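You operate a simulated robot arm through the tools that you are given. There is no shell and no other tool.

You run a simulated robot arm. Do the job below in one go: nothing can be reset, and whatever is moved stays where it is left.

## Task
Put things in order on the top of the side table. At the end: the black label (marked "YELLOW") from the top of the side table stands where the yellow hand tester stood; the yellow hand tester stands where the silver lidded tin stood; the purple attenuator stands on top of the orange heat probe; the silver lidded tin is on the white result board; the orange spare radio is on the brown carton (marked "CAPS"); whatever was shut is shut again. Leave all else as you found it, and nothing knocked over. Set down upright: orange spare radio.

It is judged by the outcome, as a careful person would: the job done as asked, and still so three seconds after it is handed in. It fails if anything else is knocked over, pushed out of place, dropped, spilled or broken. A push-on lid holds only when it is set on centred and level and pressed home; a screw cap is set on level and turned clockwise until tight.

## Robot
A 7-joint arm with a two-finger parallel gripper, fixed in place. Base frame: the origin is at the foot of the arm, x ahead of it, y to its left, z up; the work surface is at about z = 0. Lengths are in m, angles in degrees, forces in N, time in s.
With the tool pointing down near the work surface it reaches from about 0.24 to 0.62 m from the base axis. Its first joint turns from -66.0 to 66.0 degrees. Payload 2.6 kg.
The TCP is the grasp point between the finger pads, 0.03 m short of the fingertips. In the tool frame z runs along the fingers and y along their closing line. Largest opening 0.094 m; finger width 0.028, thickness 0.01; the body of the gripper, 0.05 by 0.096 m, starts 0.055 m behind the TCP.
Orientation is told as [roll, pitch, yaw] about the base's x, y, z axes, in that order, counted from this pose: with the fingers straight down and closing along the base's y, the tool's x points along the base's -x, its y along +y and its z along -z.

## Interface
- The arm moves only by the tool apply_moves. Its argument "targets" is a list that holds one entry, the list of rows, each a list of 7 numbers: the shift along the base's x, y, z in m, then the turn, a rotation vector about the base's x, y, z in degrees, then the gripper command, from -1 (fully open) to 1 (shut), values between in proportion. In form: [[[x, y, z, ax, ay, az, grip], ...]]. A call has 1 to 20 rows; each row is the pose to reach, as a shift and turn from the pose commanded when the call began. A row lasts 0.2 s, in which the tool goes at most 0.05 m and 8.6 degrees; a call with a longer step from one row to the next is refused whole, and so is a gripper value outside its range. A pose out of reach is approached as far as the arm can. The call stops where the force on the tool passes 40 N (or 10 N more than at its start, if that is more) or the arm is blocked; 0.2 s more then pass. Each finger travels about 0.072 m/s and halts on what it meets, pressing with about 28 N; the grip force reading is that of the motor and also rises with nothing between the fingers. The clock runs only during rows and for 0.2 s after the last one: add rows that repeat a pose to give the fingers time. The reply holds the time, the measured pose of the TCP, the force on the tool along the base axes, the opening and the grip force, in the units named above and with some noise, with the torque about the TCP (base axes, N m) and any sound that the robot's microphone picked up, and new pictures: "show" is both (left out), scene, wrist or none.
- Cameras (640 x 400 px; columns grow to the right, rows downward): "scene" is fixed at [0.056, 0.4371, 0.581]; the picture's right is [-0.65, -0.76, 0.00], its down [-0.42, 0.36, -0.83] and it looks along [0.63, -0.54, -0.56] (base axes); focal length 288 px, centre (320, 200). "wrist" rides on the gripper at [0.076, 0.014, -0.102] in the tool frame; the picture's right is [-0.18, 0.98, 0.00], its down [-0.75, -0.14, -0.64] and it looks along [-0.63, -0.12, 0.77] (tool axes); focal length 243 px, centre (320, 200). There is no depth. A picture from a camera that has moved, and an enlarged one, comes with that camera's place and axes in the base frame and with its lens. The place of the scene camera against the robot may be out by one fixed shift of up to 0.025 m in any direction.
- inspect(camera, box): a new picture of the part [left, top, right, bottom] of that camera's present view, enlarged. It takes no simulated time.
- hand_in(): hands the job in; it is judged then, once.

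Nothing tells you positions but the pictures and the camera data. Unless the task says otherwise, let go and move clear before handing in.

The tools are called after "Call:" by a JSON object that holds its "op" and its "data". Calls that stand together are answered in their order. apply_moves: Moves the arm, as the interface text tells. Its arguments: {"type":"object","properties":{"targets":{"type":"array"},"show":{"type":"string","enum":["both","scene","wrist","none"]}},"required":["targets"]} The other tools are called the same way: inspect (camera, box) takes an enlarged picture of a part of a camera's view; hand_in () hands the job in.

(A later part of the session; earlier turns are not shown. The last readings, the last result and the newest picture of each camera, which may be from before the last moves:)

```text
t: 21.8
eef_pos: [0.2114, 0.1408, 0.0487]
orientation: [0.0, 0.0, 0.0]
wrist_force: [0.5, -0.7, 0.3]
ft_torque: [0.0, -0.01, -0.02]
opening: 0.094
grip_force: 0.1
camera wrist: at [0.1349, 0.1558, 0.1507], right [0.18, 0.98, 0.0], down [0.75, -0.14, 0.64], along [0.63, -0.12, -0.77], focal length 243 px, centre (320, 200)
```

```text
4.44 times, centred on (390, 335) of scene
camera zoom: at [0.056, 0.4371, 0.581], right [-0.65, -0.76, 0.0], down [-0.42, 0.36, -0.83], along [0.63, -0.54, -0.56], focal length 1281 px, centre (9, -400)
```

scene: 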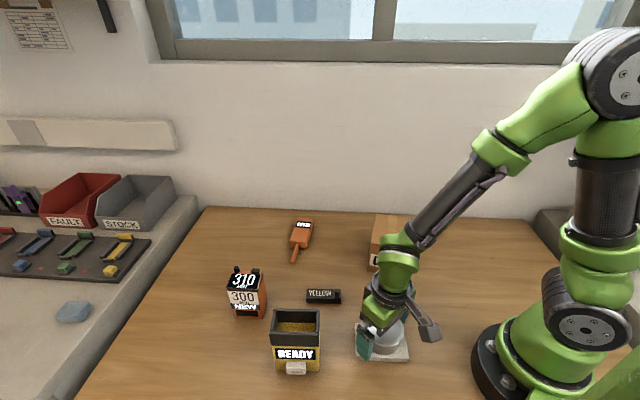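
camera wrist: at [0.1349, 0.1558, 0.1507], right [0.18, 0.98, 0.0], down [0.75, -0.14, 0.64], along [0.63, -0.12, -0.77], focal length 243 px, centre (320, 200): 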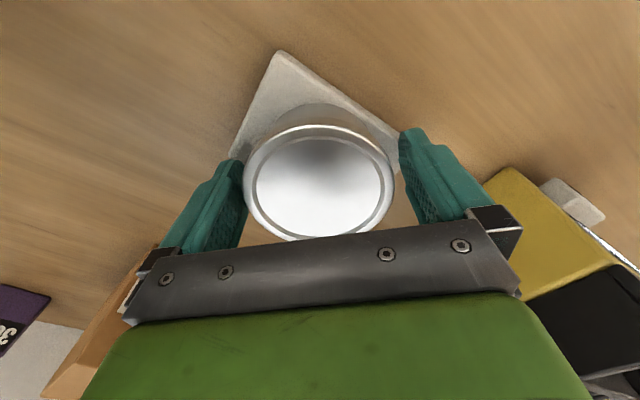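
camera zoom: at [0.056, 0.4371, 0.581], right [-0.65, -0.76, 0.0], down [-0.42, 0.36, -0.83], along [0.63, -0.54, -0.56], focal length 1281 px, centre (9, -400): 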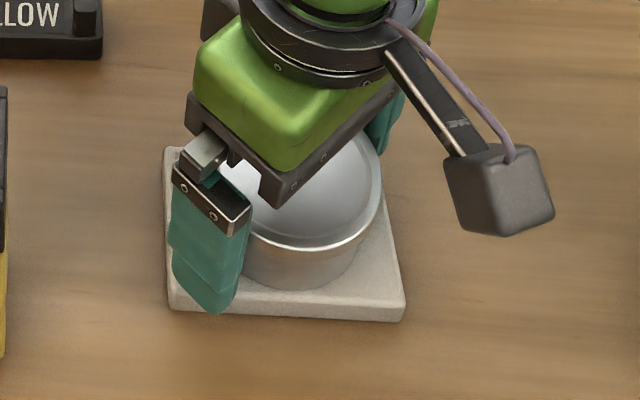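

The tin stands on the board with its lid in place. I'll rise straight up and go to view the yellow tester from above.

Call:
{"op": "apply_moves", "data": {"targets": [[[0, 0, 0.02, 0, 0, 0, -1], [0, 0, 0.05, 0, 0, 0, -1], [0, 0, 0.09, 0, 0, 0, -1], [0, 0, 0.135, 0, 0, 0, -1], [0.01, 0.02, 0.17, 0, 0, 0, -1], [0.02, 0.05, 0.205, 0, 0, 0, -1], [0.035, 0.085, 0.23, 0, 0, 0, -1], [0.05, 0.115, 0.23, 0, 0, 0, -1], [0.05, 0.115, 0.23, 0, 0, 0, -1], [0.05, 0.115, 0.23, 0, 0, 0, -1]]], "show": "both"}}

Call:
{"op": "inspect", "data": {"camera": "wrist", "box": [240, 0, 440, 130]}}

Call:
{"op": "inspect", "data": {"camera": "scene", "box": [250, 290, 430, 390]}}

```text
t: 24.0
eef_pos: [0.2625, 0.2561, 0.2793]
orientation: [0.0, -0.1, 0.1]
wrist_force: [0.1, -0.4, 1.1]
ft_torque: [-0.02, -0.02, -0.03]
opening: 0.0941
grip_force: 0.1
camera wrist: at [0.1857, 0.2708, 0.3818], right [0.18, 0.98, 0.0], down [0.75, -0.14, 0.64], along [0.63, -0.12, -0.77], focal length 243 px, centre (320, 200)
```

scene: 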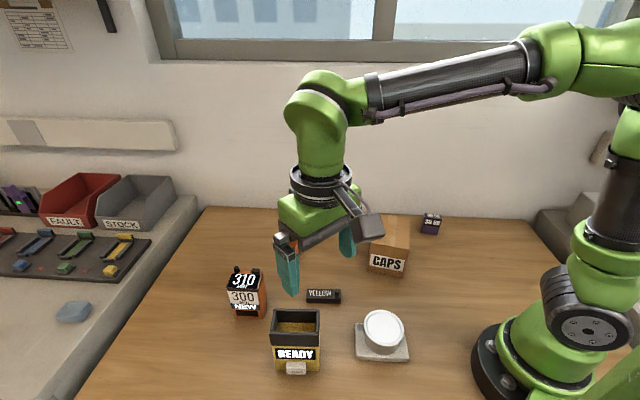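
wrist: 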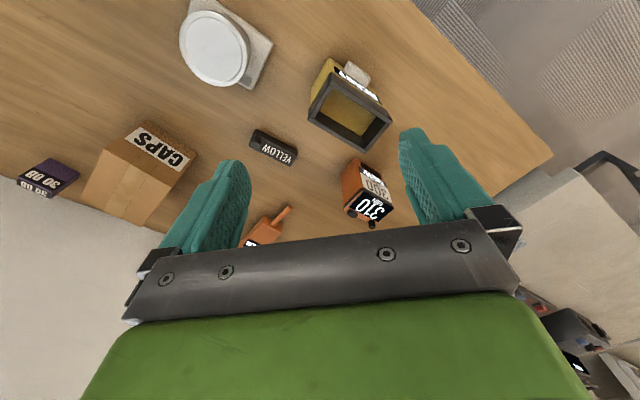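

```text
3.08 times, centred on (340, 65) of wrist
camera zoom: at [0.1857, 0.2708, 0.3818], right [0.18, 0.98, 0.0], down [0.75, -0.14, 0.64], along [0.63, -0.12, -0.77], focal length 746 px, centre (258, 615)
```

zoom: 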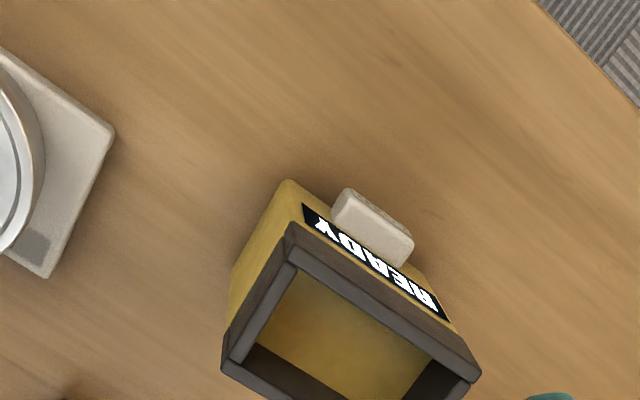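

```text
3.56 times, centred on (340, 340) of scene
camera zoom: at [0.056, 0.4371, 0.581], right [-0.65, -0.76, 0.0], down [-0.42, 0.36, -0.83], along [0.63, -0.54, -0.56], focal length 1025 px, centre (249, -298)
```

zoom: 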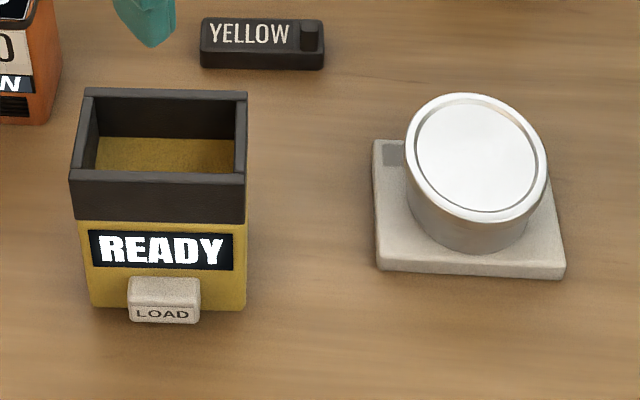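

The tin sits well on the board. I'll enlarge the tester and radio for measurement.

Call:
{"op": "inspect", "data": {"camera": "wrist", "box": [290, 50, 402, 162]}}

Call:
{"op": "inspect", "data": {"camera": "wrist", "box": [230, 110, 310, 180]}}

```text
3.57 times, centred on (346, 106) of wrist
camera zoom: at [0.1857, 0.2708, 0.3818], right [0.18, 0.98, 0.0], down [0.75, -0.14, 0.64], along [0.63, -0.12, -0.77], focal length 866 px, centre (227, 536)
```

zoom: 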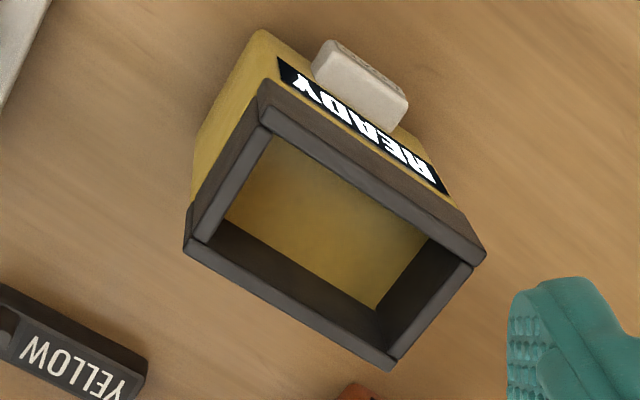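

```text
5.71 times, centred on (270, 145) of wrist
camera zoom: at [0.1857, 0.2708, 0.3818], right [0.18, 0.98, 0.0], down [0.75, -0.14, 0.64], along [0.63, -0.12, -0.77], focal length 1386 px, centre (606, 514)
```

zoom: 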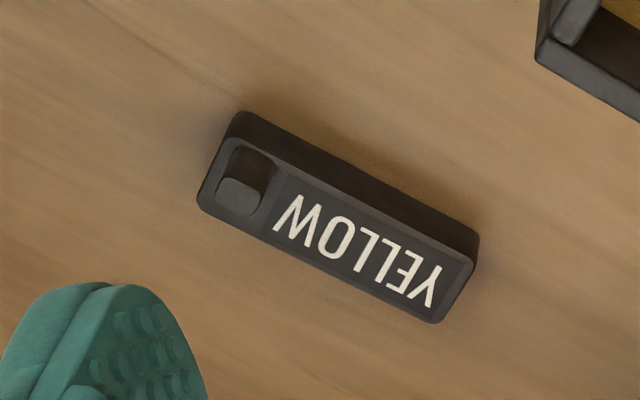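

The tester is about 0.077 × 0.04 × 0.127, centred near (0.2935, 0.284), with its width axis at about 48°. I'll turn the gripper 48° so it closes front to back, hovering above the tester to check alignment.

Call:
{"op": "apply_moves", "data": {"targets": [[[0.005, 0.004, -0.01, 0, 0, 8, -1], [0.01, 0.009, -0.02, 0, 0, 16, -1], [0.016, 0.013, -0.03, 0, 0, 24, -1], [0.021, 0.017, -0.045, 0, 0, 32, -1], [0.026, 0.022, -0.06, 0, 0, 40, -1], [0.0316, 0.026, -0.0785, 0, 0, 48, -1], [0.0316, 0.026, -0.0785, 0, 0, 48, -1], [0.0316, 0.026, -0.0785, 0, 0, 48, -1]]], "show": "both"}}

Call:
{"op": "inspect", "data": {"camera": "wrist", "box": [220, 60, 440, 250]}}

```text
t: 25.8
eef_pos: [0.2918, 0.2812, 0.1992]
orientation: [0.0, -0.1, 48.1]
wrist_force: [0.4, 0.7, 0.0]
ft_torque: [0.02, 0.01, -0.03]
opening: 0.0939
grip_force: 0.0
camera wrist: at [0.2295, 0.2352, 0.3025], right [-0.61, 0.79, 0.0], down [0.61, 0.47, 0.64], along [0.51, 0.39, -0.77], focal length 243 px, centre (320, 200)
```

scene: 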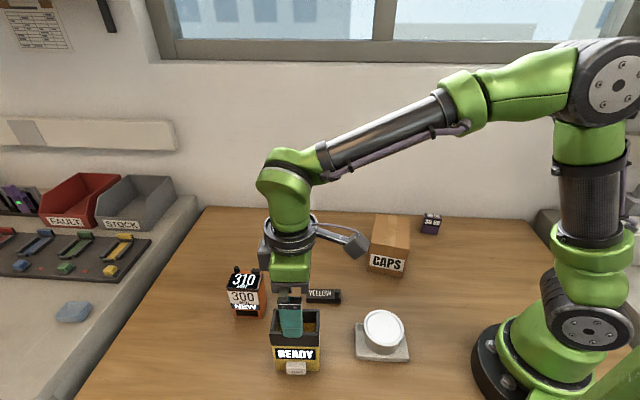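
wrist: 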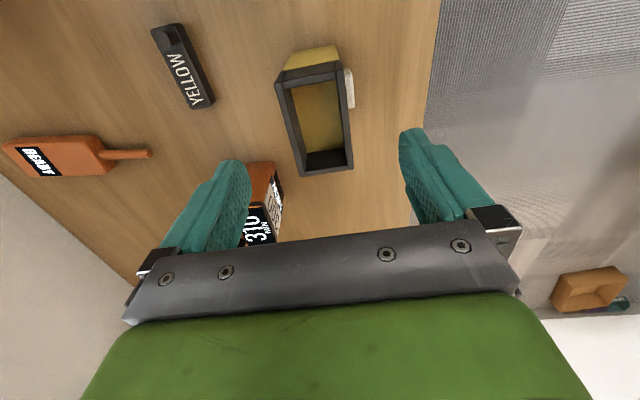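

```text
2.11 times, centred on (330, 155) of wrist
camera zoom: at [0.2295, 0.2352, 0.3025], right [-0.61, 0.79, 0.0], down [0.61, 0.47, 0.64], along [0.51, 0.39, -0.77], focal length 511 px, centre (299, 295)
```

zoom: 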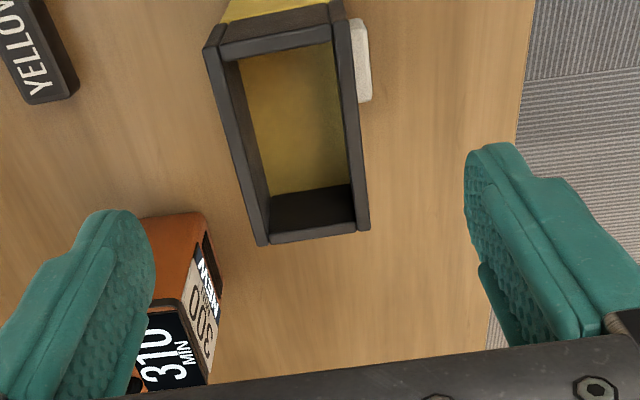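

Aligned: the tester's rim sits squarely between the fingers. I'll descend so the fingertips reach about z = 0.06, above the LOAD button, and check before gripping.

Call:
{"op": "apply_moves", "data": {"targets": [[[0, 0, -0.03, 0, 0, 0, -1], [0, 0, -0.06, 0, 0, 0, -1], [0, 0, -0.085, 0, 0, 0, -1], [0, 0, -0.1, 0, 0, 0, -1], [0, 0, -0.108, 0, 0, 0, -1], [0, 0, -0.108, 0, 0, 0, -1]]], "show": "both"}}

Call:
{"op": "inspect", "data": {"camera": "scene", "box": [230, 260, 350, 390]}}

```text
t: 27.2
eef_pos: [0.2938, 0.2827, 0.0906]
orientation: [0.0, 0.0, 48.0]
wrist_force: [0.2, -0.8, 0.2]
ft_torque: [-0.04, 0.03, 0.04]
opening: 0.0942
grip_force: 0.1
camera wrist: at [0.2318, 0.2355, 0.1929], right [-0.61, 0.79, 0.0], down [0.61, 0.47, 0.64], along [0.51, 0.39, -0.77], focal length 243 px, centre (320, 200)
```

scene: 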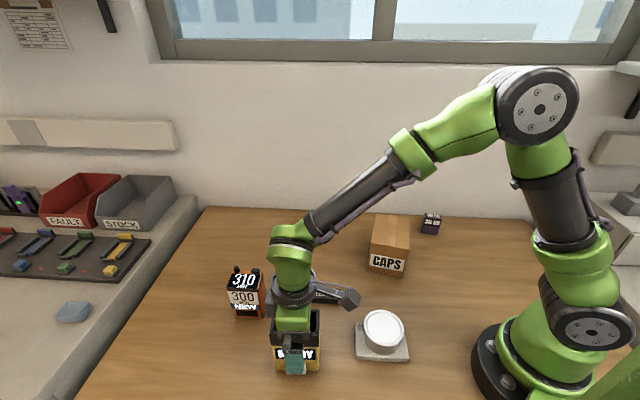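
wrist: 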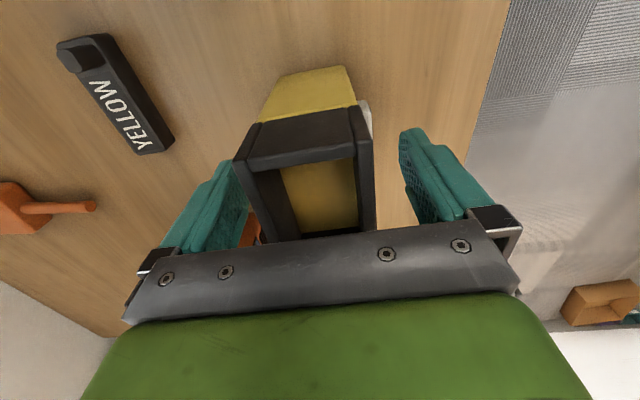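

```text
3.08 times, centred on (290, 325) of scene
camera zoom: at [0.056, 0.4371, 0.581], right [-0.65, -0.76, 0.0], down [-0.42, 0.36, -0.83], along [0.63, -0.54, -0.56], focal length 887 px, centre (412, -185)
```

zoom: 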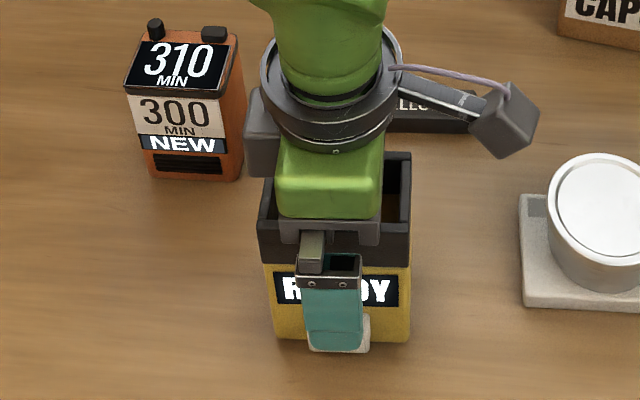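

Fingers are clear of the LOAD button. I'll close and make a small test lift.

Call:
{"op": "apply_moves", "data": {"targets": [[[0, 0, 0, 0, 0, 0, -0.5], [0, 0, 0, 0, 0, 0, 0], [0, 0, 0, 0, 0, 0, 0.5], [0, 0, 0, 0, 0, 0, 1], [0, 0, 0, 0, 0, 0, 1], [0, 0, 0, 0, 0, 0, 1], [0, 0, 0.005, 0, 0, 0, 1], [0, 0, 0.015, 0, 0, 0, 1], [0, 0, 0.03, 0, 0, 0, 1], [0, 0, 0.03, 0, 0, 0, 1]]], "show": "both"}}

Call:
{"op": "inspect", "data": {"camera": "scene", "box": [230, 250, 350, 380]}}

```text
t: 29.4
eef_pos: [0.294, 0.2815, 0.1225]
orientation: [-0.1, 0.0, 47.9]
wrist_force: [-0.6, -0.7, -1.9]
ft_torque: [-0.01, 0.03, 0.02]
opening: 0.0542
grip_force: 27.7
camera wrist: at [0.2316, 0.2357, 0.2242], right [-0.61, 0.79, 0.0], down [0.61, 0.47, 0.64], along [0.51, 0.39, -0.77], focal length 243 px, centre (320, 200)
```

scene: 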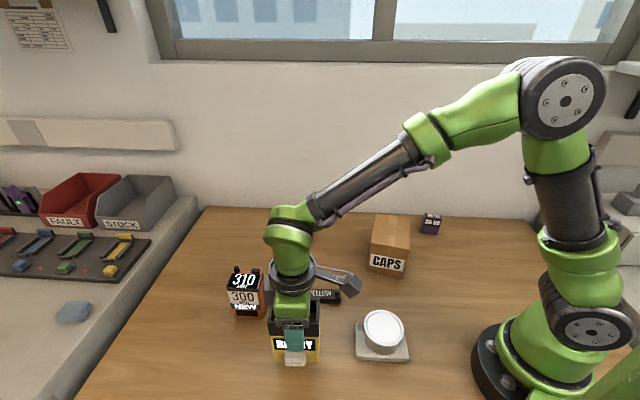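
wrist: 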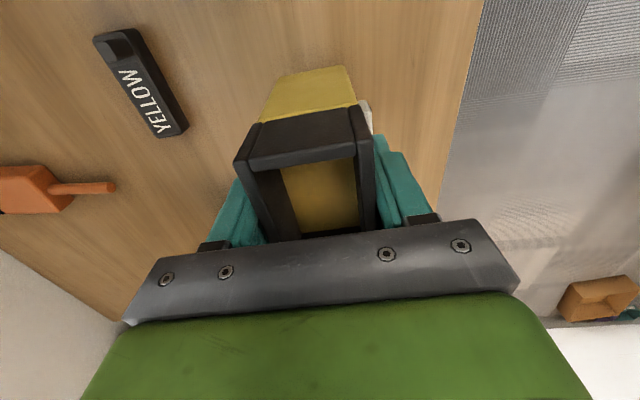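

```text
3.08 times, centred on (290, 315) of scene
camera zoom: at [0.056, 0.4371, 0.581], right [-0.65, -0.76, 0.0], down [-0.42, 0.36, -0.83], along [0.63, -0.54, -0.56], focal length 887 px, centre (412, -154)
```

zoom: 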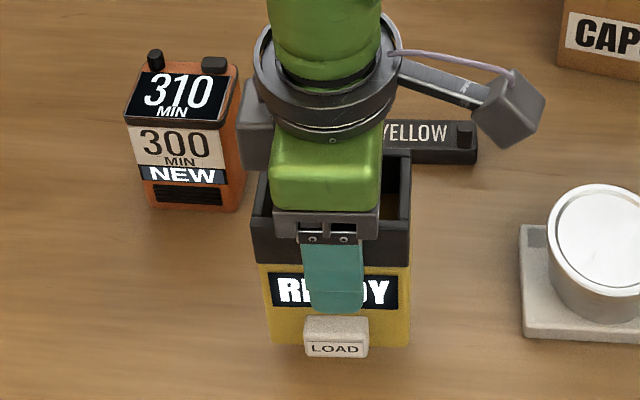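

The grip reads 0.054 m and the tester has lifted. I'll zoom in to make sure it hangs straight and see what the pads touch.

Call:
{"op": "inspect", "data": {"camera": "wrist", "box": [200, 50, 430, 250]}}

Call:
{"op": "inspect", "data": {"camera": "scene", "box": [255, 285, 335, 375]}}

```text
2.00 times, centred on (315, 150) of wrist
camera zoom: at [0.2316, 0.2357, 0.2242], right [-0.61, 0.79, 0.0], down [0.61, 0.47, 0.64], along [0.51, 0.39, -0.77], focal length 485 px, centre (330, 300)
```

zoom: 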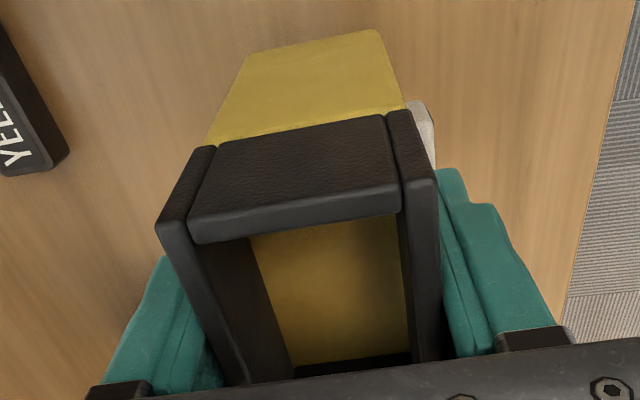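

```text
4.44 times, centred on (295, 330) of scene
camera zoom: at [0.056, 0.4371, 0.581], right [-0.65, -0.76, 0.0], down [-0.42, 0.36, -0.83], along [0.63, -0.54, -0.56], focal length 1281 px, centre (431, -378)
```

zoom: 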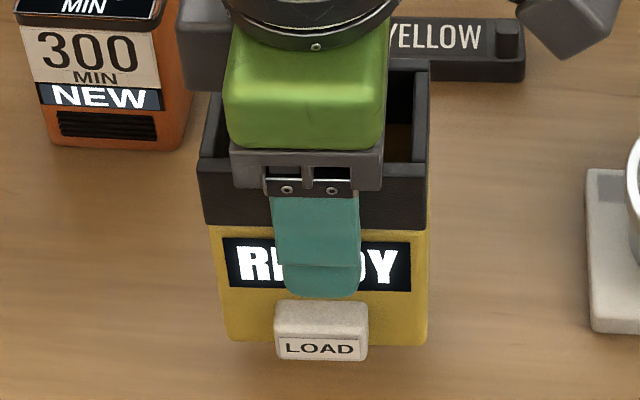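

The pads hold the tester's yellow body and it hangs straight. I'll carry it high over the carton to above the tin's old place.

Call:
{"op": "apply_moves", "data": {"targets": [[[0, 0, 0.03, 0, 0, 0, 1], [0, 0, 0.07, 0, 0, 0, 1], [0.005, -0.015, 0.105, 0, 0, 0, 1], [0.015, -0.045, 0.12, 0, 0, 0, 1], [0.025, -0.085, 0.12, 0, 0, 0, 1], [0.035, -0.125, 0.12, 0, 0, 0, 1], [0.042, -0.168, 0.12, 0, 0, 0, 1], [0.045, -0.212, 0.12, 0, 0, 0, 1], [0.045, -0.256, 0.12, 0, 0, 0, 1], [0.043, -0.3, 0.12, 0, 0, 0, 1], [0.038, -0.344, 0.12, 0, 0, 0, 1], [0.03, -0.386, 0.12, 0, 0, 0, 1], [0.02, -0.426, 0.12, 0, 0, 0, 1], [0.005, -0.464, 0.12, 0, 0, 0, 1], [-0.013, -0.5, 0.12, 0, 0, 0, 1], [-0.031, -0.535, 0.12, 0, 0, 0, 1], [-0.047, -0.567, 0.12, 0, 0, 0, 1], [-0.0574, -0.5923, 0.12, 0, 0, 0, 1], [-0.0574, -0.5923, 0.12, 0, 0, 0, 1], [-0.0574, -0.5923, 0.12, 0, 0, 0, 1]]], "show": "both"}}

```text
t: 33.6
eef_pos: [0.2333, -0.3093, 0.2404]
orientation: [0.0, 0.0, 47.9]
wrist_force: [-0.7, -0.2, -1.4]
ft_torque: [-0.02, -0.01, 0.04]
opening: 0.0541
grip_force: 28.2
camera wrist: at [0.1725, -0.3564, 0.3433], right [-0.61, 0.79, 0.0], down [0.61, 0.47, 0.64], along [0.51, 0.39, -0.77], focal length 243 px, centre (320, 200)
```

scene: 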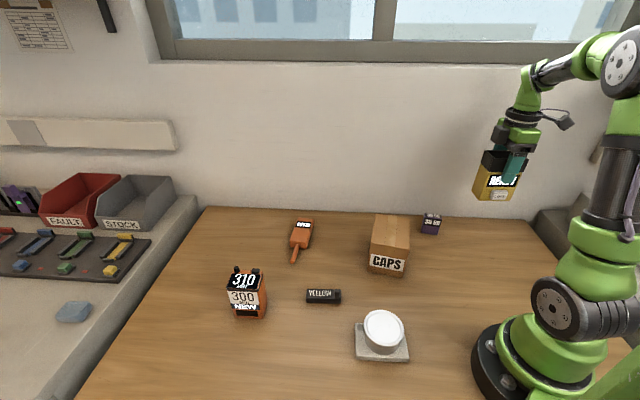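
wrist: 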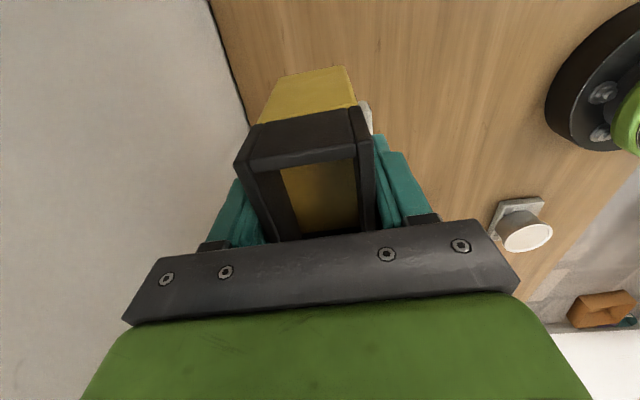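

The tester is above the tin's old spot. Lowering to just above the table.

Call:
{"op": "apply_moves", "data": {"targets": [[[0.001, 0, -0.03, 0, 0, 0, 1], [0.001, 0, -0.065, 0, 0, 0, 1], [0.001, 0, -0.1, 0, 0, 0, 1], [0.001, 0, -0.125, 0, 0, 0, 1], [0.001, 0, -0.14, 0, 0, 0, 1], [0.001, 0, -0.145, 0, 0, 0, 1], [0.001, 0, -0.145, 0, 0, 0, 1]]], "show": "both"}}

Call:
{"op": "inspect", "data": {"camera": "scene", "box": [420, 170, 540, 260]}}

```text
t: 35.2
eef_pos: [0.2357, -0.309, 0.094]
orientation: [0.0, 0.0, 47.9]
wrist_force: [0.8, -0.3, -1.2]
ft_torque: [-0.01, -0.01, 0.02]
opening: 0.054
grip_force: 28.1
camera wrist: at [0.1745, -0.3563, 0.1967], right [-0.61, 0.79, 0.0], down [0.61, 0.47, 0.64], along [0.51, 0.39, -0.77], focal length 243 px, centre (320, 200)
```

scene: 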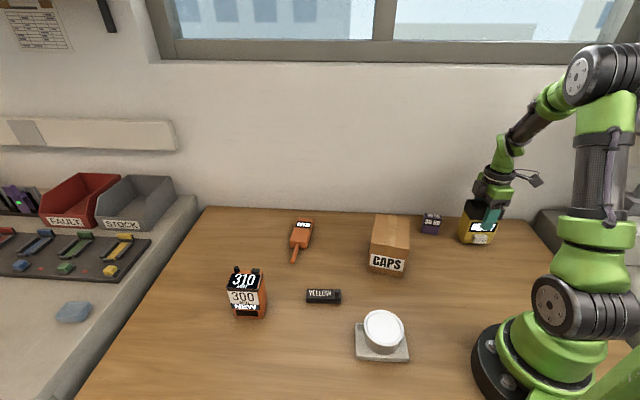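
wrist: 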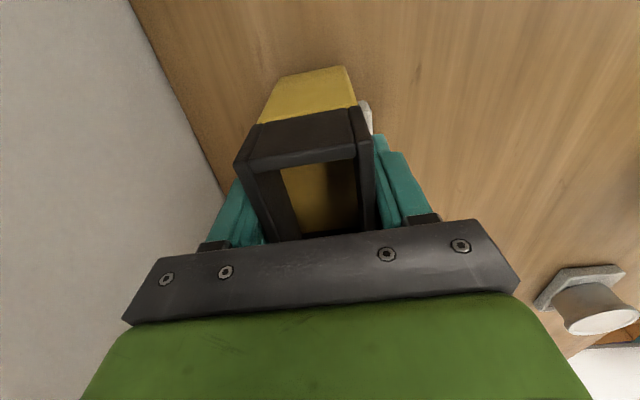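

```text
4.44 times, centred on (480, 215) of scene
camera zoom: at [0.056, 0.4371, 0.581], right [-0.65, -0.76, 0.0], down [-0.42, 0.36, -0.83], along [0.63, -0.54, -0.56], focal length 1281 px, centre (-391, 133)
```

zoom: 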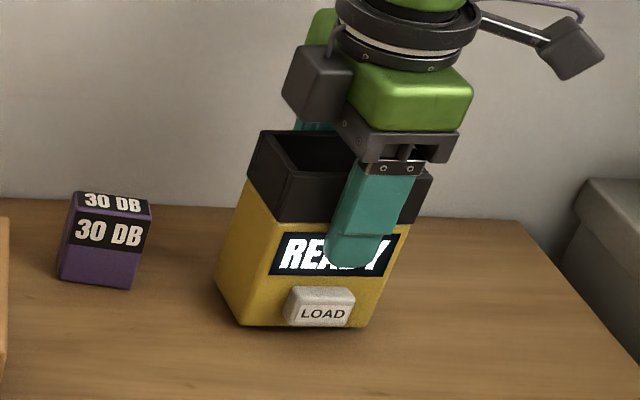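

Call:
{"op": "apply_moves", "data": {"targets": [[[0, 0, -0.0015, 0, 0, 0, 1], [0, 0, -0.003, 0, 0, 0, 1], [0, 0, -0.004, 0, 0, 0, 1], [0, 0, -0.004, 0, 0, 0, 1]]], "show": "none"}}

```text
t: 36.2
eef_pos: [0.2363, -0.3105, 0.092]
orientation: [0.0, 0.0, 48.0]
wrist_force: [-0.8, 0.5, -1.1]
ft_torque: [-0.03, 0.04, 0.0]
opening: 0.054
grip_force: 28.0
```

Call:
{"op": "apply_moves", "data": {"targets": [[[0, 0, -0.0007, 0, 0, 0, 1], [0, 0, -0.0014, 0, 0, 0, 1], [0, 0, -0.0014, 0, 0, 0, 1]]], "show": "none"}}

```text
t: 37.0
eef_pos: [0.2361, -0.3099, 0.0905]
orientation: [-0.1, -0.1, 48.0]
wrist_force: [0.4, 0.6, -0.9]
ft_torque: [-0.02, 0.0, 0.02]
opening: 0.0539
grip_force: 28.1
```

Call:
{"op": "apply_moves", "data": {"targets": [[[0, 0, -0.0006, 0, 0, 0, 1], [0, 0, -0.0012, 0, 0, 0, 1], [0, 0, -0.0012, 0, 0, 0, 1]]], "show": "none"}}

```text
t: 37.8
eef_pos: [0.2365, -0.3101, 0.0902]
orientation: [-0.1, 0.0, 47.9]
wrist_force: [0.2, -1.1, 9.3]
ft_torque: [0.32, -0.03, -0.03]
opening: 0.054
grip_force: 28.2
```

Touching the table with a light load. Release and rise straight up.

Call:
{"op": "apply_moves", "data": {"targets": [[[0, 0, 0.0005, 0, 0, 0, 1], [0, 0, 0.0005, 0, 0, 0, 0], [0, 0, 0.0005, 0, 0, 0, -0.6], [0, 0, 0.0005, 0, 0, 0, -1], [0, 0, 0.0005, 0, 0, 0, -1], [0, 0, 0.0005, 0, 0, 0, -1], [0, 0, 0.02, 0, 0, 0, -1], [0, 0, 0.05, 0, 0, 0, -1], [0, 0, 0.09, 0, 0, 0, -1], [0, 0, 0.13, 0, 0, 0, -1], [0, 0, 0.15, 0, 0, 0, -1], [0, 0, 0.15, 0, 0, 0, -1]]], "show": "both"}}

Call:
{"op": "inspect", "data": {"camera": "scene", "box": [420, 180, 540, 270]}}

Call:
{"op": "inspect", "data": {"camera": "wrist", "box": [220, 40, 440, 230]}}

```text
t: 40.4
eef_pos: [0.2352, -0.3076, 0.2383]
orientation: [0.0, 0.0, 47.9]
wrist_force: [-0.5, 0.2, 0.5]
ft_torque: [0.02, 0.03, 0.0]
opening: 0.094
grip_force: 0.1
camera wrist: at [0.1737, -0.3547, 0.3415], right [-0.61, 0.79, 0.0], down [0.61, 0.47, 0.64], along [0.51, 0.39, -0.77], focal length 243 px, centre (320, 200)
```

scene: 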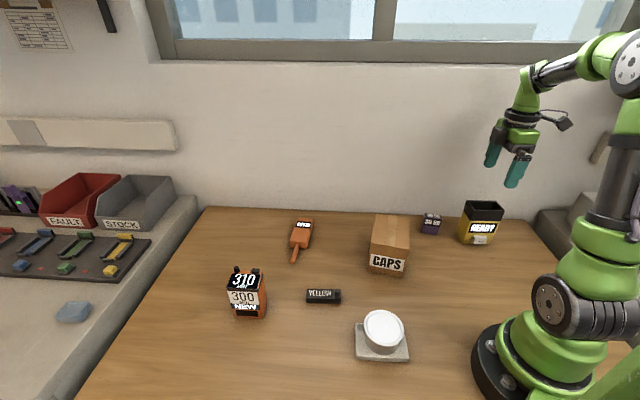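
wrist: 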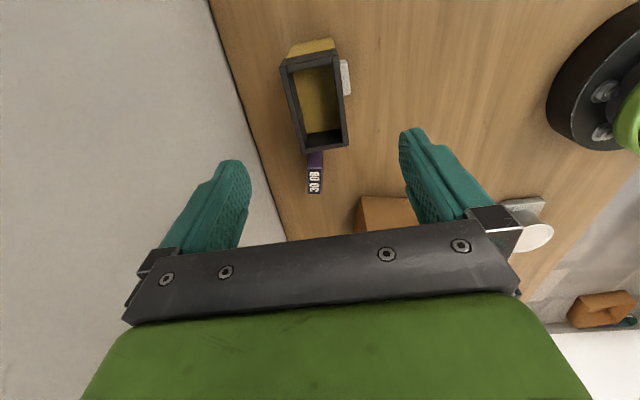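

```text
4.44 times, centred on (480, 225) of scene
camera zoom: at [0.056, 0.4371, 0.581], right [-0.65, -0.76, 0.0], down [-0.42, 0.36, -0.83], along [0.63, -0.54, -0.56], focal length 1281 px, centre (-391, 89)
```

zoom: 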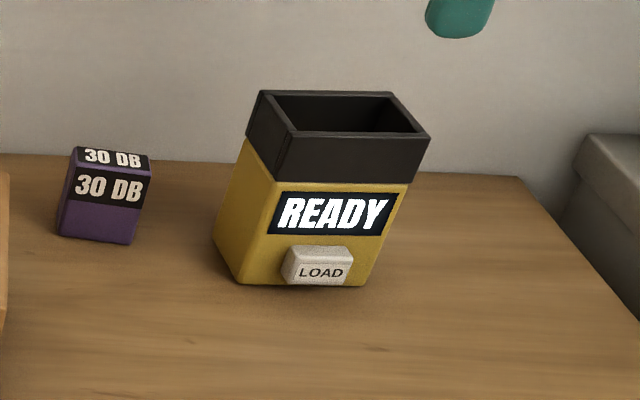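

```text
2.11 times, centred on (330, 135) of wrist
camera zoom: at [0.1737, -0.3547, 0.3415], right [-0.61, 0.79, 0.0], down [0.61, 0.47, 0.64], along [0.51, 0.39, -0.77], focal length 511 px, centre (299, 337)
```

zoom: 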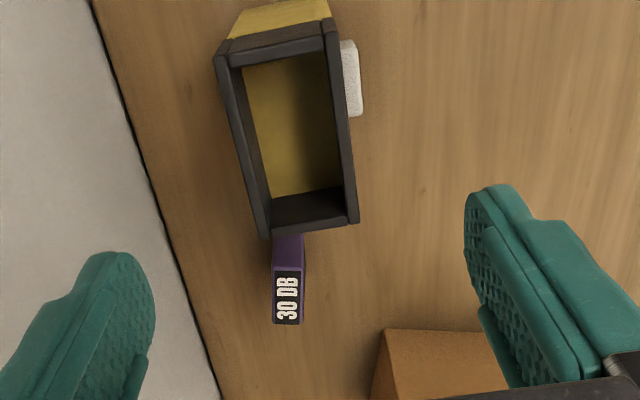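

The tester stands upright where the tin was. Next, the black label at about (0.3675, 0.157): 0.077 × 0.024 × 0.016, long axis at about 48°, which matches the present gripper turn. I'll go above it.

Call:
{"op": "apply_moves", "data": {"targets": [[[0.015, 0.042, 0, 0, 0, 0, -1], [0.03, 0.084, 0, 0, 0, 0, -1], [0.045, 0.126, 0, 0, 0, 0, -1], [0.06, 0.168, 0, 0, 0, 0, -1], [0.075, 0.21, 0, 0, 0, 0, -1], [0.09, 0.252, 0, 0, 0, 0, -1], [0.1, 0.296, 0, 0, 0, 0, -1], [0.11, 0.34, 0, 0, 0, 0, -1], [0.118, 0.384, 0, 0, 0, 0, -1], [0.125, 0.425, -0.015, 0, 0, 0, -1], [0.13, 0.455, -0.045, 0, 0, 0, -1], [0.1305, 0.4653, -0.085, 0, 0, 0, -1], [0.1305, 0.4653, -0.12, 0, 0, 0, -1], [0.1305, 0.4653, -0.12, 0, 0, 0, -1], [0.1305, 0.4653, -0.12, 0, 0, 0, -1]]], "show": "both"}}

Call:
{"op": "inspect", "data": {"camera": "wrist", "box": [240, 50, 400, 190]}}

```text
t: 43.6
eef_pos: [0.3651, 0.1565, 0.12]
orientation: [-0.1, 0.0, 48.0]
wrist_force: [-0.5, 0.1, -1.0]
ft_torque: [0.01, 0.02, 0.03]
opening: 0.094
grip_force: 0.0
camera wrist: at [0.304, 0.1097, 0.2224], right [-0.61, 0.8, 0.0], down [0.61, 0.47, 0.64], along [0.51, 0.39, -0.77], focal length 243 px, centre (320, 200)
```

scene: 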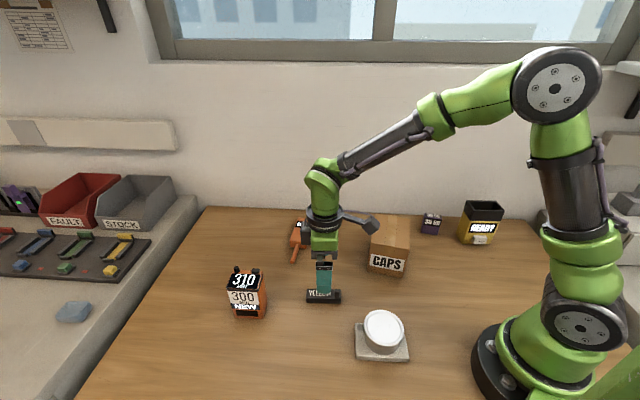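
wrist: 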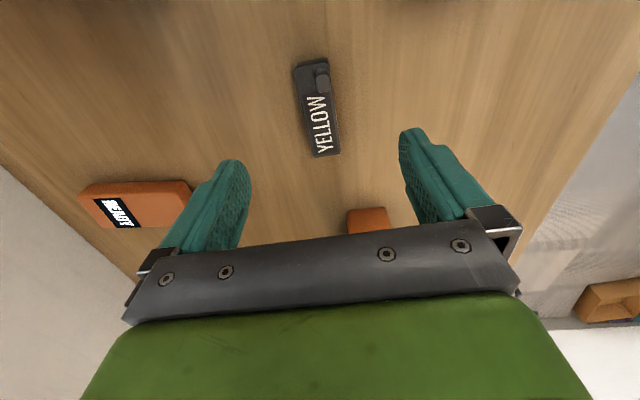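

```text
2.86 times, centred on (320, 120) of wrist
camera zoom: at [0.304, 0.1097, 0.2224], right [-0.61, 0.8, 0.0], down [0.61, 0.47, 0.64], along [0.51, 0.39, -0.77], focal length 693 px, centre (320, 429)
```

zoom: 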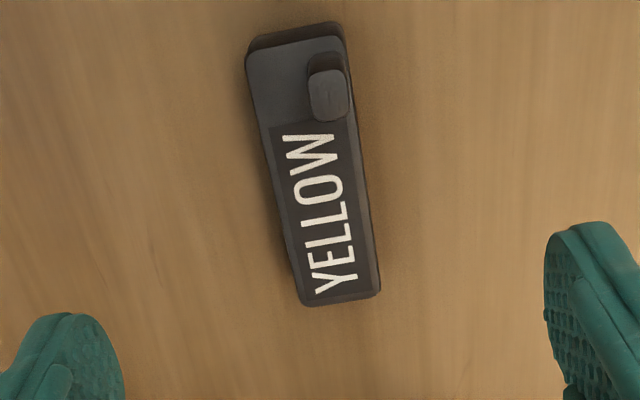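

The label is centred between the fingers. Descend, close, and test-lift.

Call:
{"op": "apply_moves", "data": {"targets": [[[-0.0008, 0.0005, -0.03, 0, 0, 0, -1], [-0.0008, 0.0005, -0.06, 0, 0, 0, -1], [-0.0008, 0.0005, -0.08, 0, 0, 0, -1], [-0.0008, 0.0005, -0.0862, 0, 0, 0, -1], [-0.0008, 0.0005, -0.0862, 0, 0, 0, -1], [-0.0008, 0.0005, -0.0862, 0, 0, 0, 0], [-0.0008, 0.0005, -0.0862, 0, 0, 0, 0.5], [-0.0008, 0.0005, -0.0862, 0, 0, 0, 1], [-0.0008, 0.0005, -0.0862, 0, 0, 0, 1], [-0.0008, 0.0005, -0.0862, 0, 0, 0, 1], [-0.0008, 0.0005, -0.0862, 0, 0, 0, 1]]], "show": "wrist"}}

```text
t: 46.0
eef_pos: [0.3658, 0.1565, 0.035]
orientation: [0.1, 0.0, 48.0]
wrist_force: [0.0, -0.1, 0.5]
ft_torque: [-0.02, 0.01, -0.02]
opening: 0.027
grip_force: 27.2
camera wrist: at [0.3035, 0.1092, 0.137], right [-0.61, 0.79, 0.0], down [0.61, 0.47, 0.64], along [0.51, 0.39, -0.77], focal length 243 px, centre (320, 200)
```

wrist: 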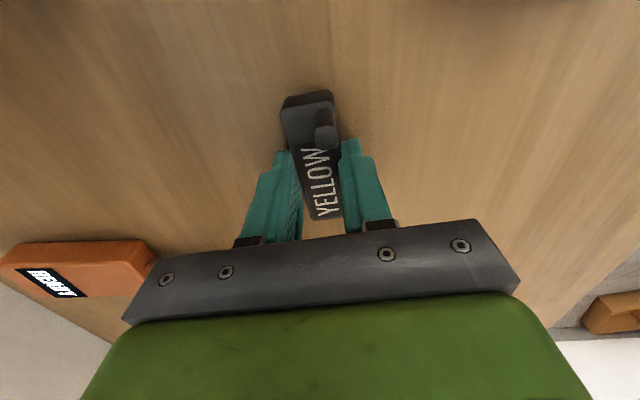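

The label is gripped. Lift and carry it to where the tester stood.

Call:
{"op": "apply_moves", "data": {"targets": [[[0, 0, 0.01, 0, 0, 0, 1], [0, 0, 0.03, 0, 0, 0, 1], [0, 0, 0.06, 0, 0, 0, 1], [-0.01, 0.015, 0.08, 0, 0, 0, 1], [-0.03, 0.05, 0.08, 0, 0, 0, 1], [-0.05, 0.085, 0.08, 0, 0, 0, 1], [-0.066, 0.115, 0.08, 0, 0, 0, 1], [-0.0739, 0.1258, 0.08, 0, 0, 0, 1], [-0.0739, 0.1258, 0.06, 0, 0, 0, 1], [-0.0739, 0.1258, 0.03, 0, 0, 0, 1], [-0.0739, 0.1258, 0.012, 0, 0, 0, 1], [-0.0739, 0.1258, 0.005, 0, 0, 0, 1], [-0.0739, 0.1258, 0.005, 0, 0, 0, 1]]], "show": "both"}}

Call:
{"op": "inspect", "data": {"camera": "scene", "box": [230, 280, 350, 390]}}

```text
t: 48.8
eef_pos: [0.2918, 0.2823, 0.0384]
orientation: [-0.1, 0.1, 48.0]
wrist_force: [0.5, -0.6, -1.2]
ft_torque: [0.01, 0.0, 0.01]
opening: 0.0267
grip_force: 28.4
camera wrist: at [0.2304, 0.2348, 0.1416], right [-0.61, 0.79, 0.0], down [0.61, 0.47, 0.64], along [0.51, 0.39, -0.77], focal length 243 px, centre (320, 200)
```

scene: 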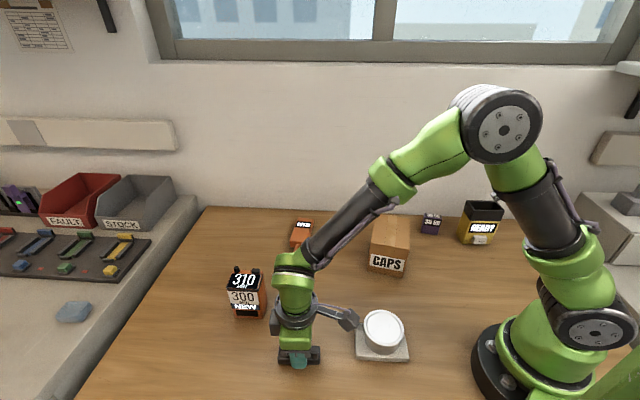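
wrist: 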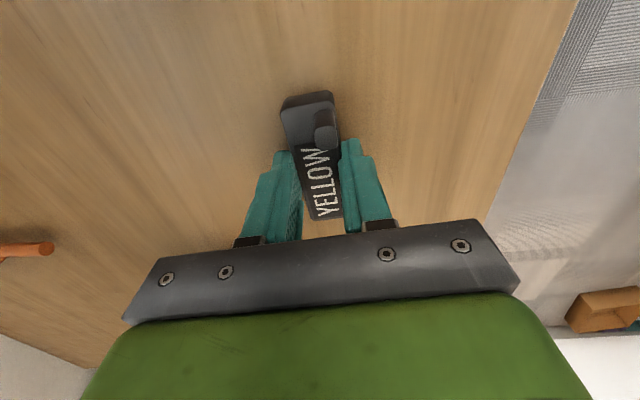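

```text
3.64 times, centred on (290, 335) of scene
camera zoom: at [0.056, 0.4371, 0.581], right [-0.65, -0.76, 0.0], down [-0.42, 0.36, -0.83], along [0.63, -0.54, -0.56], focal length 1048 px, centre (429, -291)
```

zoom: 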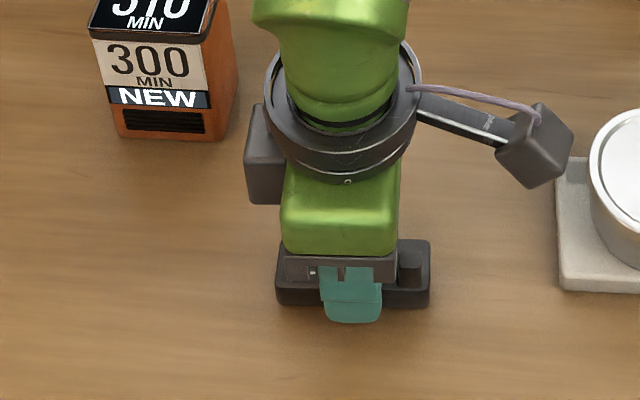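

Now lower the last few millimetres until it touches lightly.

Call:
{"op": "apply_moves", "data": {"targets": [[[0, 0, -0.0015, 0, 0, 0, 1], [0, 0, -0.003, 0, 0, 0, 1], [0, 0, -0.004, 0, 0, 0, 1], [0, 0, -0.004, 0, 0, 0, 1]]], "show": "none"}}

```text
t: 49.8
eef_pos: [0.2933, 0.2814, 0.0353]
orientation: [0.0, 0.0, 48.0]
wrist_force: [-0.4, -0.6, -0.7]
ft_torque: [-0.01, -0.01, -0.01]
opening: 0.0267
grip_force: 28.4
```

Call:
{"op": "apply_moves", "data": {"targets": [[[0, 0, -0.0006, 0, 0, 0, 1], [0, 0, -0.0012, 0, 0, 0, 1], [0, 0, -0.0012, 0, 0, 0, 1]]], "show": "none"}}

```text
t: 50.6
eef_pos: [0.2932, 0.2818, 0.0344]
orientation: [0.0, -0.1, 47.9]
wrist_force: [-1.5, -2.1, 12.4]
ft_torque: [-0.2, 0.13, -0.03]
opening: 0.0267
grip_force: 28.3
```

The label rests on the table. Release, rise, and go to above the radio.

Call:
{"op": "apply_moves", "data": {"targets": [[[0, 0, 0.0005, 0, 0, 0, 1], [0, 0, 0.0005, 0, 0, 0, 0.2], [0, 0, 0.0005, 0, 0, 0, -0.4], [0, 0, 0.0005, 0, 0, 0, -1], [0, 0, 0.0005, 0, 0, 0, -1], [0, 0, 0.02, 0, 0, 0, -1], [0, 0, 0.06, 0, 0, 0, -1], [0, 0, 0.11, 0, 0, 0, -1], [0, 0, 0.15, 0, 0, 0, -1], [0.03, 0.004, 0.17, 0, 0, 0, -1], [0.07, 0.008, 0.17, 0, 0, 0, -1], [0.11, 0.012, 0.17, 0, 0, 0, -1], [0.145, 0.015, 0.17, 0, 0, 0, -1], [0.1587, 0.017, 0.17, 0, 0, 1, -1], [0.1587, 0.017, 0.17, 0, 0, 1, -1], [0.1587, 0.017, 0.17, 0, 0, 1, -1]]], "show": "both"}}

Call:
{"op": "inspect", "data": {"camera": "wrist", "box": [230, 50, 410, 220]}}

Call:
{"op": "inspect", "data": {"camera": "scene", "box": [200, 240, 350, 390]}}

```text
t: 54.0
eef_pos: [0.4513, 0.2983, 0.2034]
orientation: [0.0, 0.1, 49.0]
wrist_force: [-0.4, -0.6, -0.1]
ft_torque: [0.02, 0.0, 0.0]
opening: 0.094
grip_force: 0.1
camera wrist: at [0.3904, 0.2501, 0.3065], right [-0.62, 0.78, 0.0], down [0.6, 0.48, 0.64], along [0.5, 0.4, -0.77], focal length 243 px, centre (320, 200)
```

scene: 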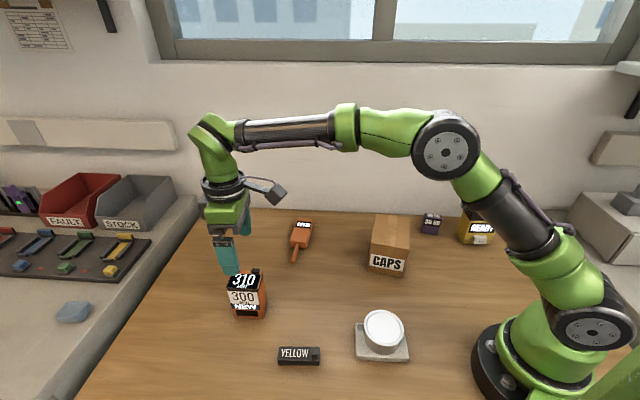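
wrist: 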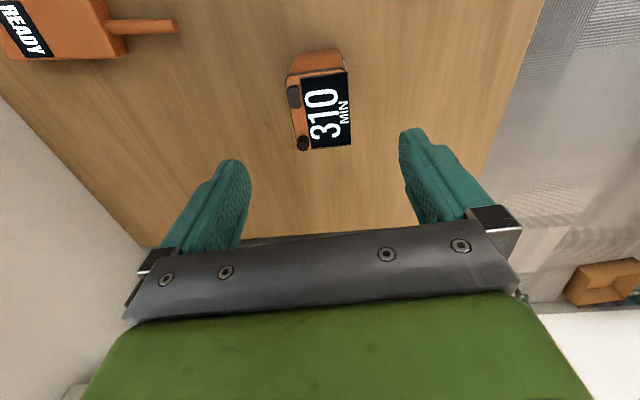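

```text
2.35 times, centred on (320, 135) of wrist
camera zoom: at [0.3904, 0.2501, 0.3065], right [-0.62, 0.78, 0.0], down [0.6, 0.48, 0.64], along [0.5, 0.4, -0.77], focal length 571 px, centre (320, 353)
```

zoom: 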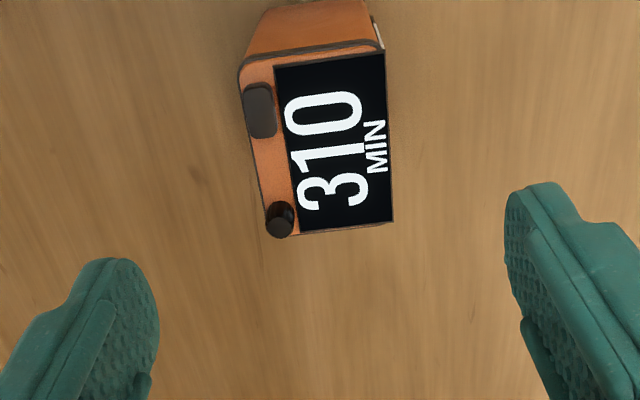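

```text
2.67 times, centred on (275, 315) of scene
camera zoom: at [0.056, 0.4371, 0.581], right [-0.65, -0.76, 0.0], down [-0.42, 0.36, -0.83], along [0.63, -0.54, -0.56], focal length 769 px, centre (440, -107)
```

zoom: 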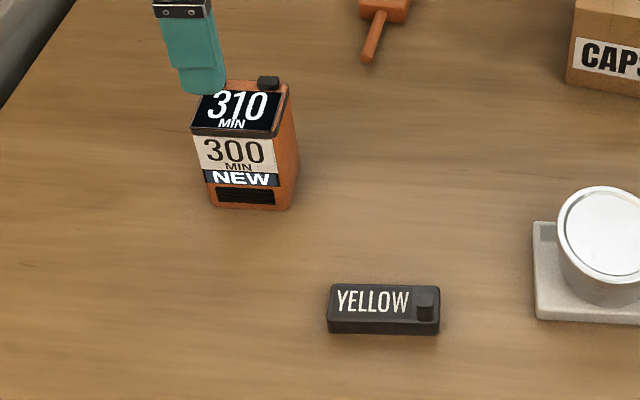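

The label now sits where the tester was. The radio is centred near (0.4525, 0.300) and squarely oriented. I'll lower the open fingers around it, front and back.

Call:
{"op": "apply_moves", "data": {"targets": [[[0.0008, 0, -0.03, 0, 0, -1, -1], [0.0008, 0, -0.065, 0, 0, -1, -1], [0.0008, 0, -0.1, 0, 0, -1, -1], [0.0008, 0, -0.12, 0, 0, -1, -1], [0.0008, 0, -0.132, 0, 0, -1, -1], [0.0008, 0, -0.132, 0, 0, -1, -1]]], "show": "both"}}

Call:
{"op": "inspect", "data": {"camera": "scene", "box": [200, 220, 300, 330]}}

Call:
{"op": "inspect", "data": {"camera": "wrist", "box": [200, 50, 430, 250]}}

```text
t: 55.4
eef_pos: [0.4493, 0.2976, 0.071]
orientation: [0.1, 0.0, 48.0]
wrist_force: [-0.2, 0.0, 0.3]
ft_torque: [-0.01, -0.02, -0.03]
opening: 0.094
grip_force: 0.0
camera wrist: at [0.3887, 0.2517, 0.1735], right [-0.61, 0.8, 0.0], down [0.61, 0.47, 0.64], along [0.51, 0.39, -0.77], focal length 243 px, centre (320, 200)
```

scene: 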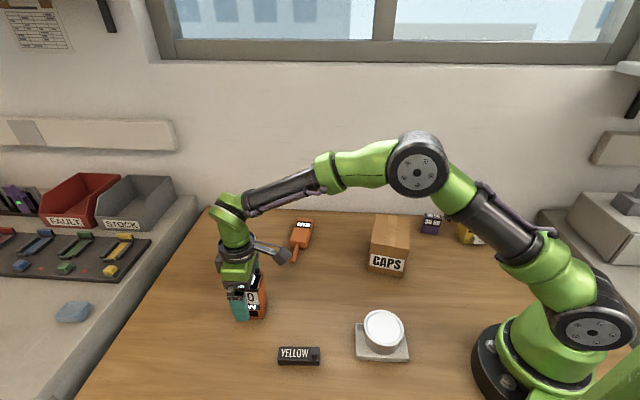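
wrist: 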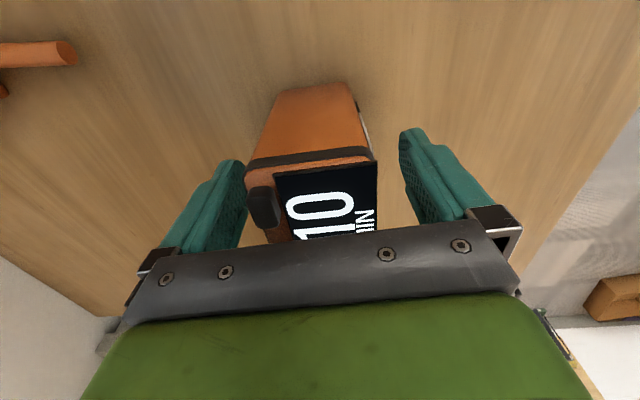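

```text
3.64 times, centred on (250, 275) of scene
camera zoom: at [0.056, 0.4371, 0.581], right [-0.65, -0.76, 0.0], down [-0.42, 0.36, -0.83], along [0.63, -0.54, -0.56], focal length 1048 px, centre (574, -73)
```

zoom: 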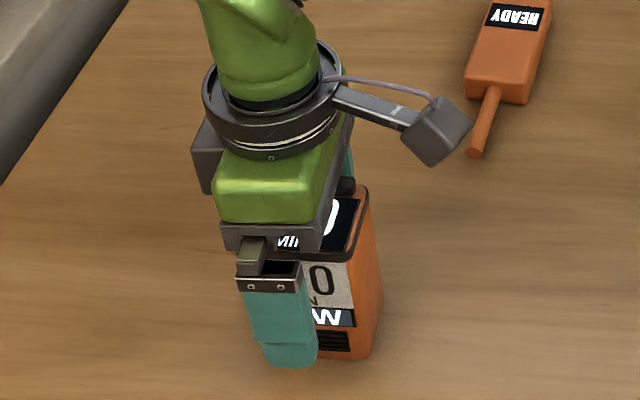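

```text
2.00 times, centred on (315, 150) of wrist
camera zoom: at [0.3887, 0.2517, 0.1735], right [-0.61, 0.8, 0.0], down [0.61, 0.47, 0.64], along [0.51, 0.39, -0.77], focal length 485 px, centre (330, 300)
```

zoom: 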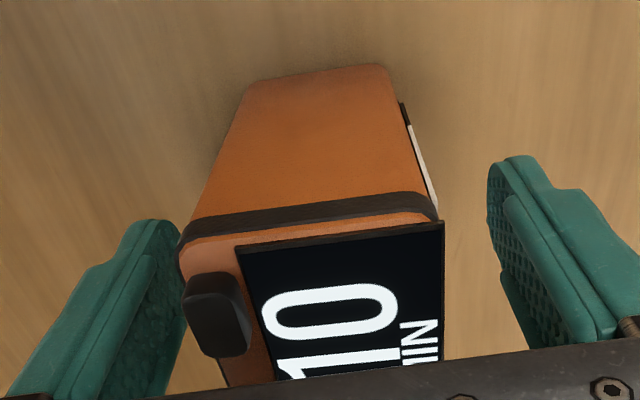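

Good clearance on both sides. Close and test-lift.

Call:
{"op": "apply_moves", "data": {"targets": [[[0, 0, 0, 0, 0, 0, -0.5], [0, 0, 0, 0, 0, 0, 0], [0, 0, 0, 0, 0, 0, 0.5], [0, 0, 0, 0, 0, 0, 1], [0, 0, 0, 0, 0, 0, 1], [0, 0, 0, 0, 0, 0, 1], [0, 0, 0.005, 0, 0, 0, 1], [0, 0, 0.015, 0, 0, 0, 1], [0, 0, 0.03, 0, 0, 0, 1], [0, 0, 0.03, 0, 0, 0, 1]]], "show": "both"}}

Call:
{"op": "inspect", "data": {"camera": "scene", "box": [200, 220, 300, 330]}}

Call:
{"op": "inspect", "data": {"camera": "wrist", "box": [200, 50, 430, 250]}}

```text
t: 57.6
eef_pos: [0.4505, 0.2972, 0.1027]
orientation: [0.0, 0.0, 48.0]
wrist_force: [0.7, -0.2, -2.7]
ft_torque: [0.01, -0.02, -0.04]
opening: 0.0543
grip_force: 27.7
camera wrist: at [0.3895, 0.251, 0.2049], right [-0.61, 0.79, 0.0], down [0.61, 0.47, 0.64], along [0.51, 0.39, -0.77], focal length 243 px, centre (320, 200)
```

scene: 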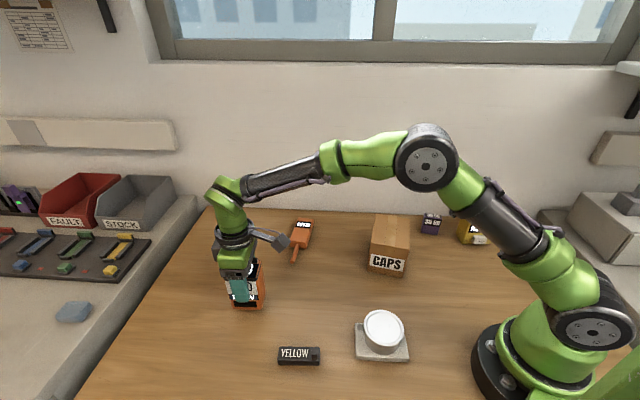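
wrist: 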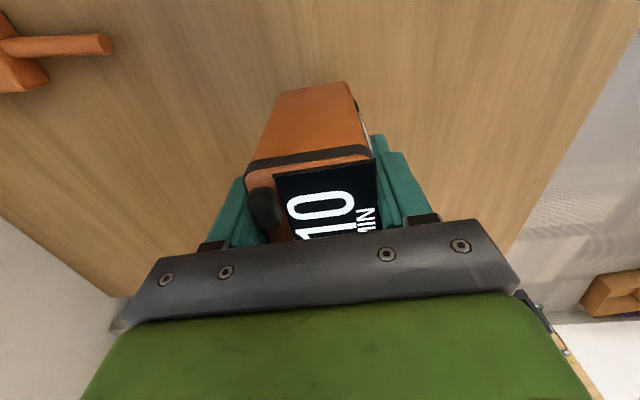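

```text
3.64 times, centred on (250, 275) of scene
camera zoom: at [0.056, 0.4371, 0.581], right [-0.65, -0.76, 0.0], down [-0.42, 0.36, -0.83], along [0.63, -0.54, -0.56], focal length 1048 px, centre (574, -73)
```

zoom: 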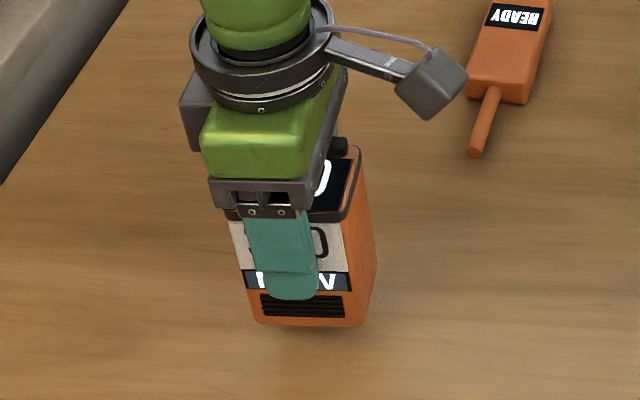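

```text
2.00 times, centred on (315, 150) of wrist
camera zoom: at [0.3895, 0.251, 0.2049], right [-0.61, 0.79, 0.0], down [0.61, 0.47, 0.64], along [0.51, 0.39, -0.77], focal length 485 px, centre (330, 300)
```

zoom: 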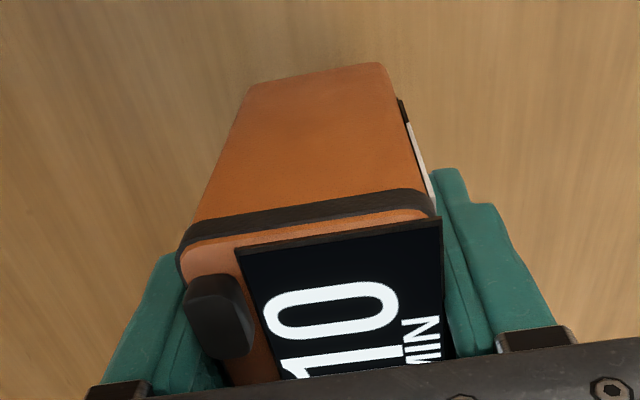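

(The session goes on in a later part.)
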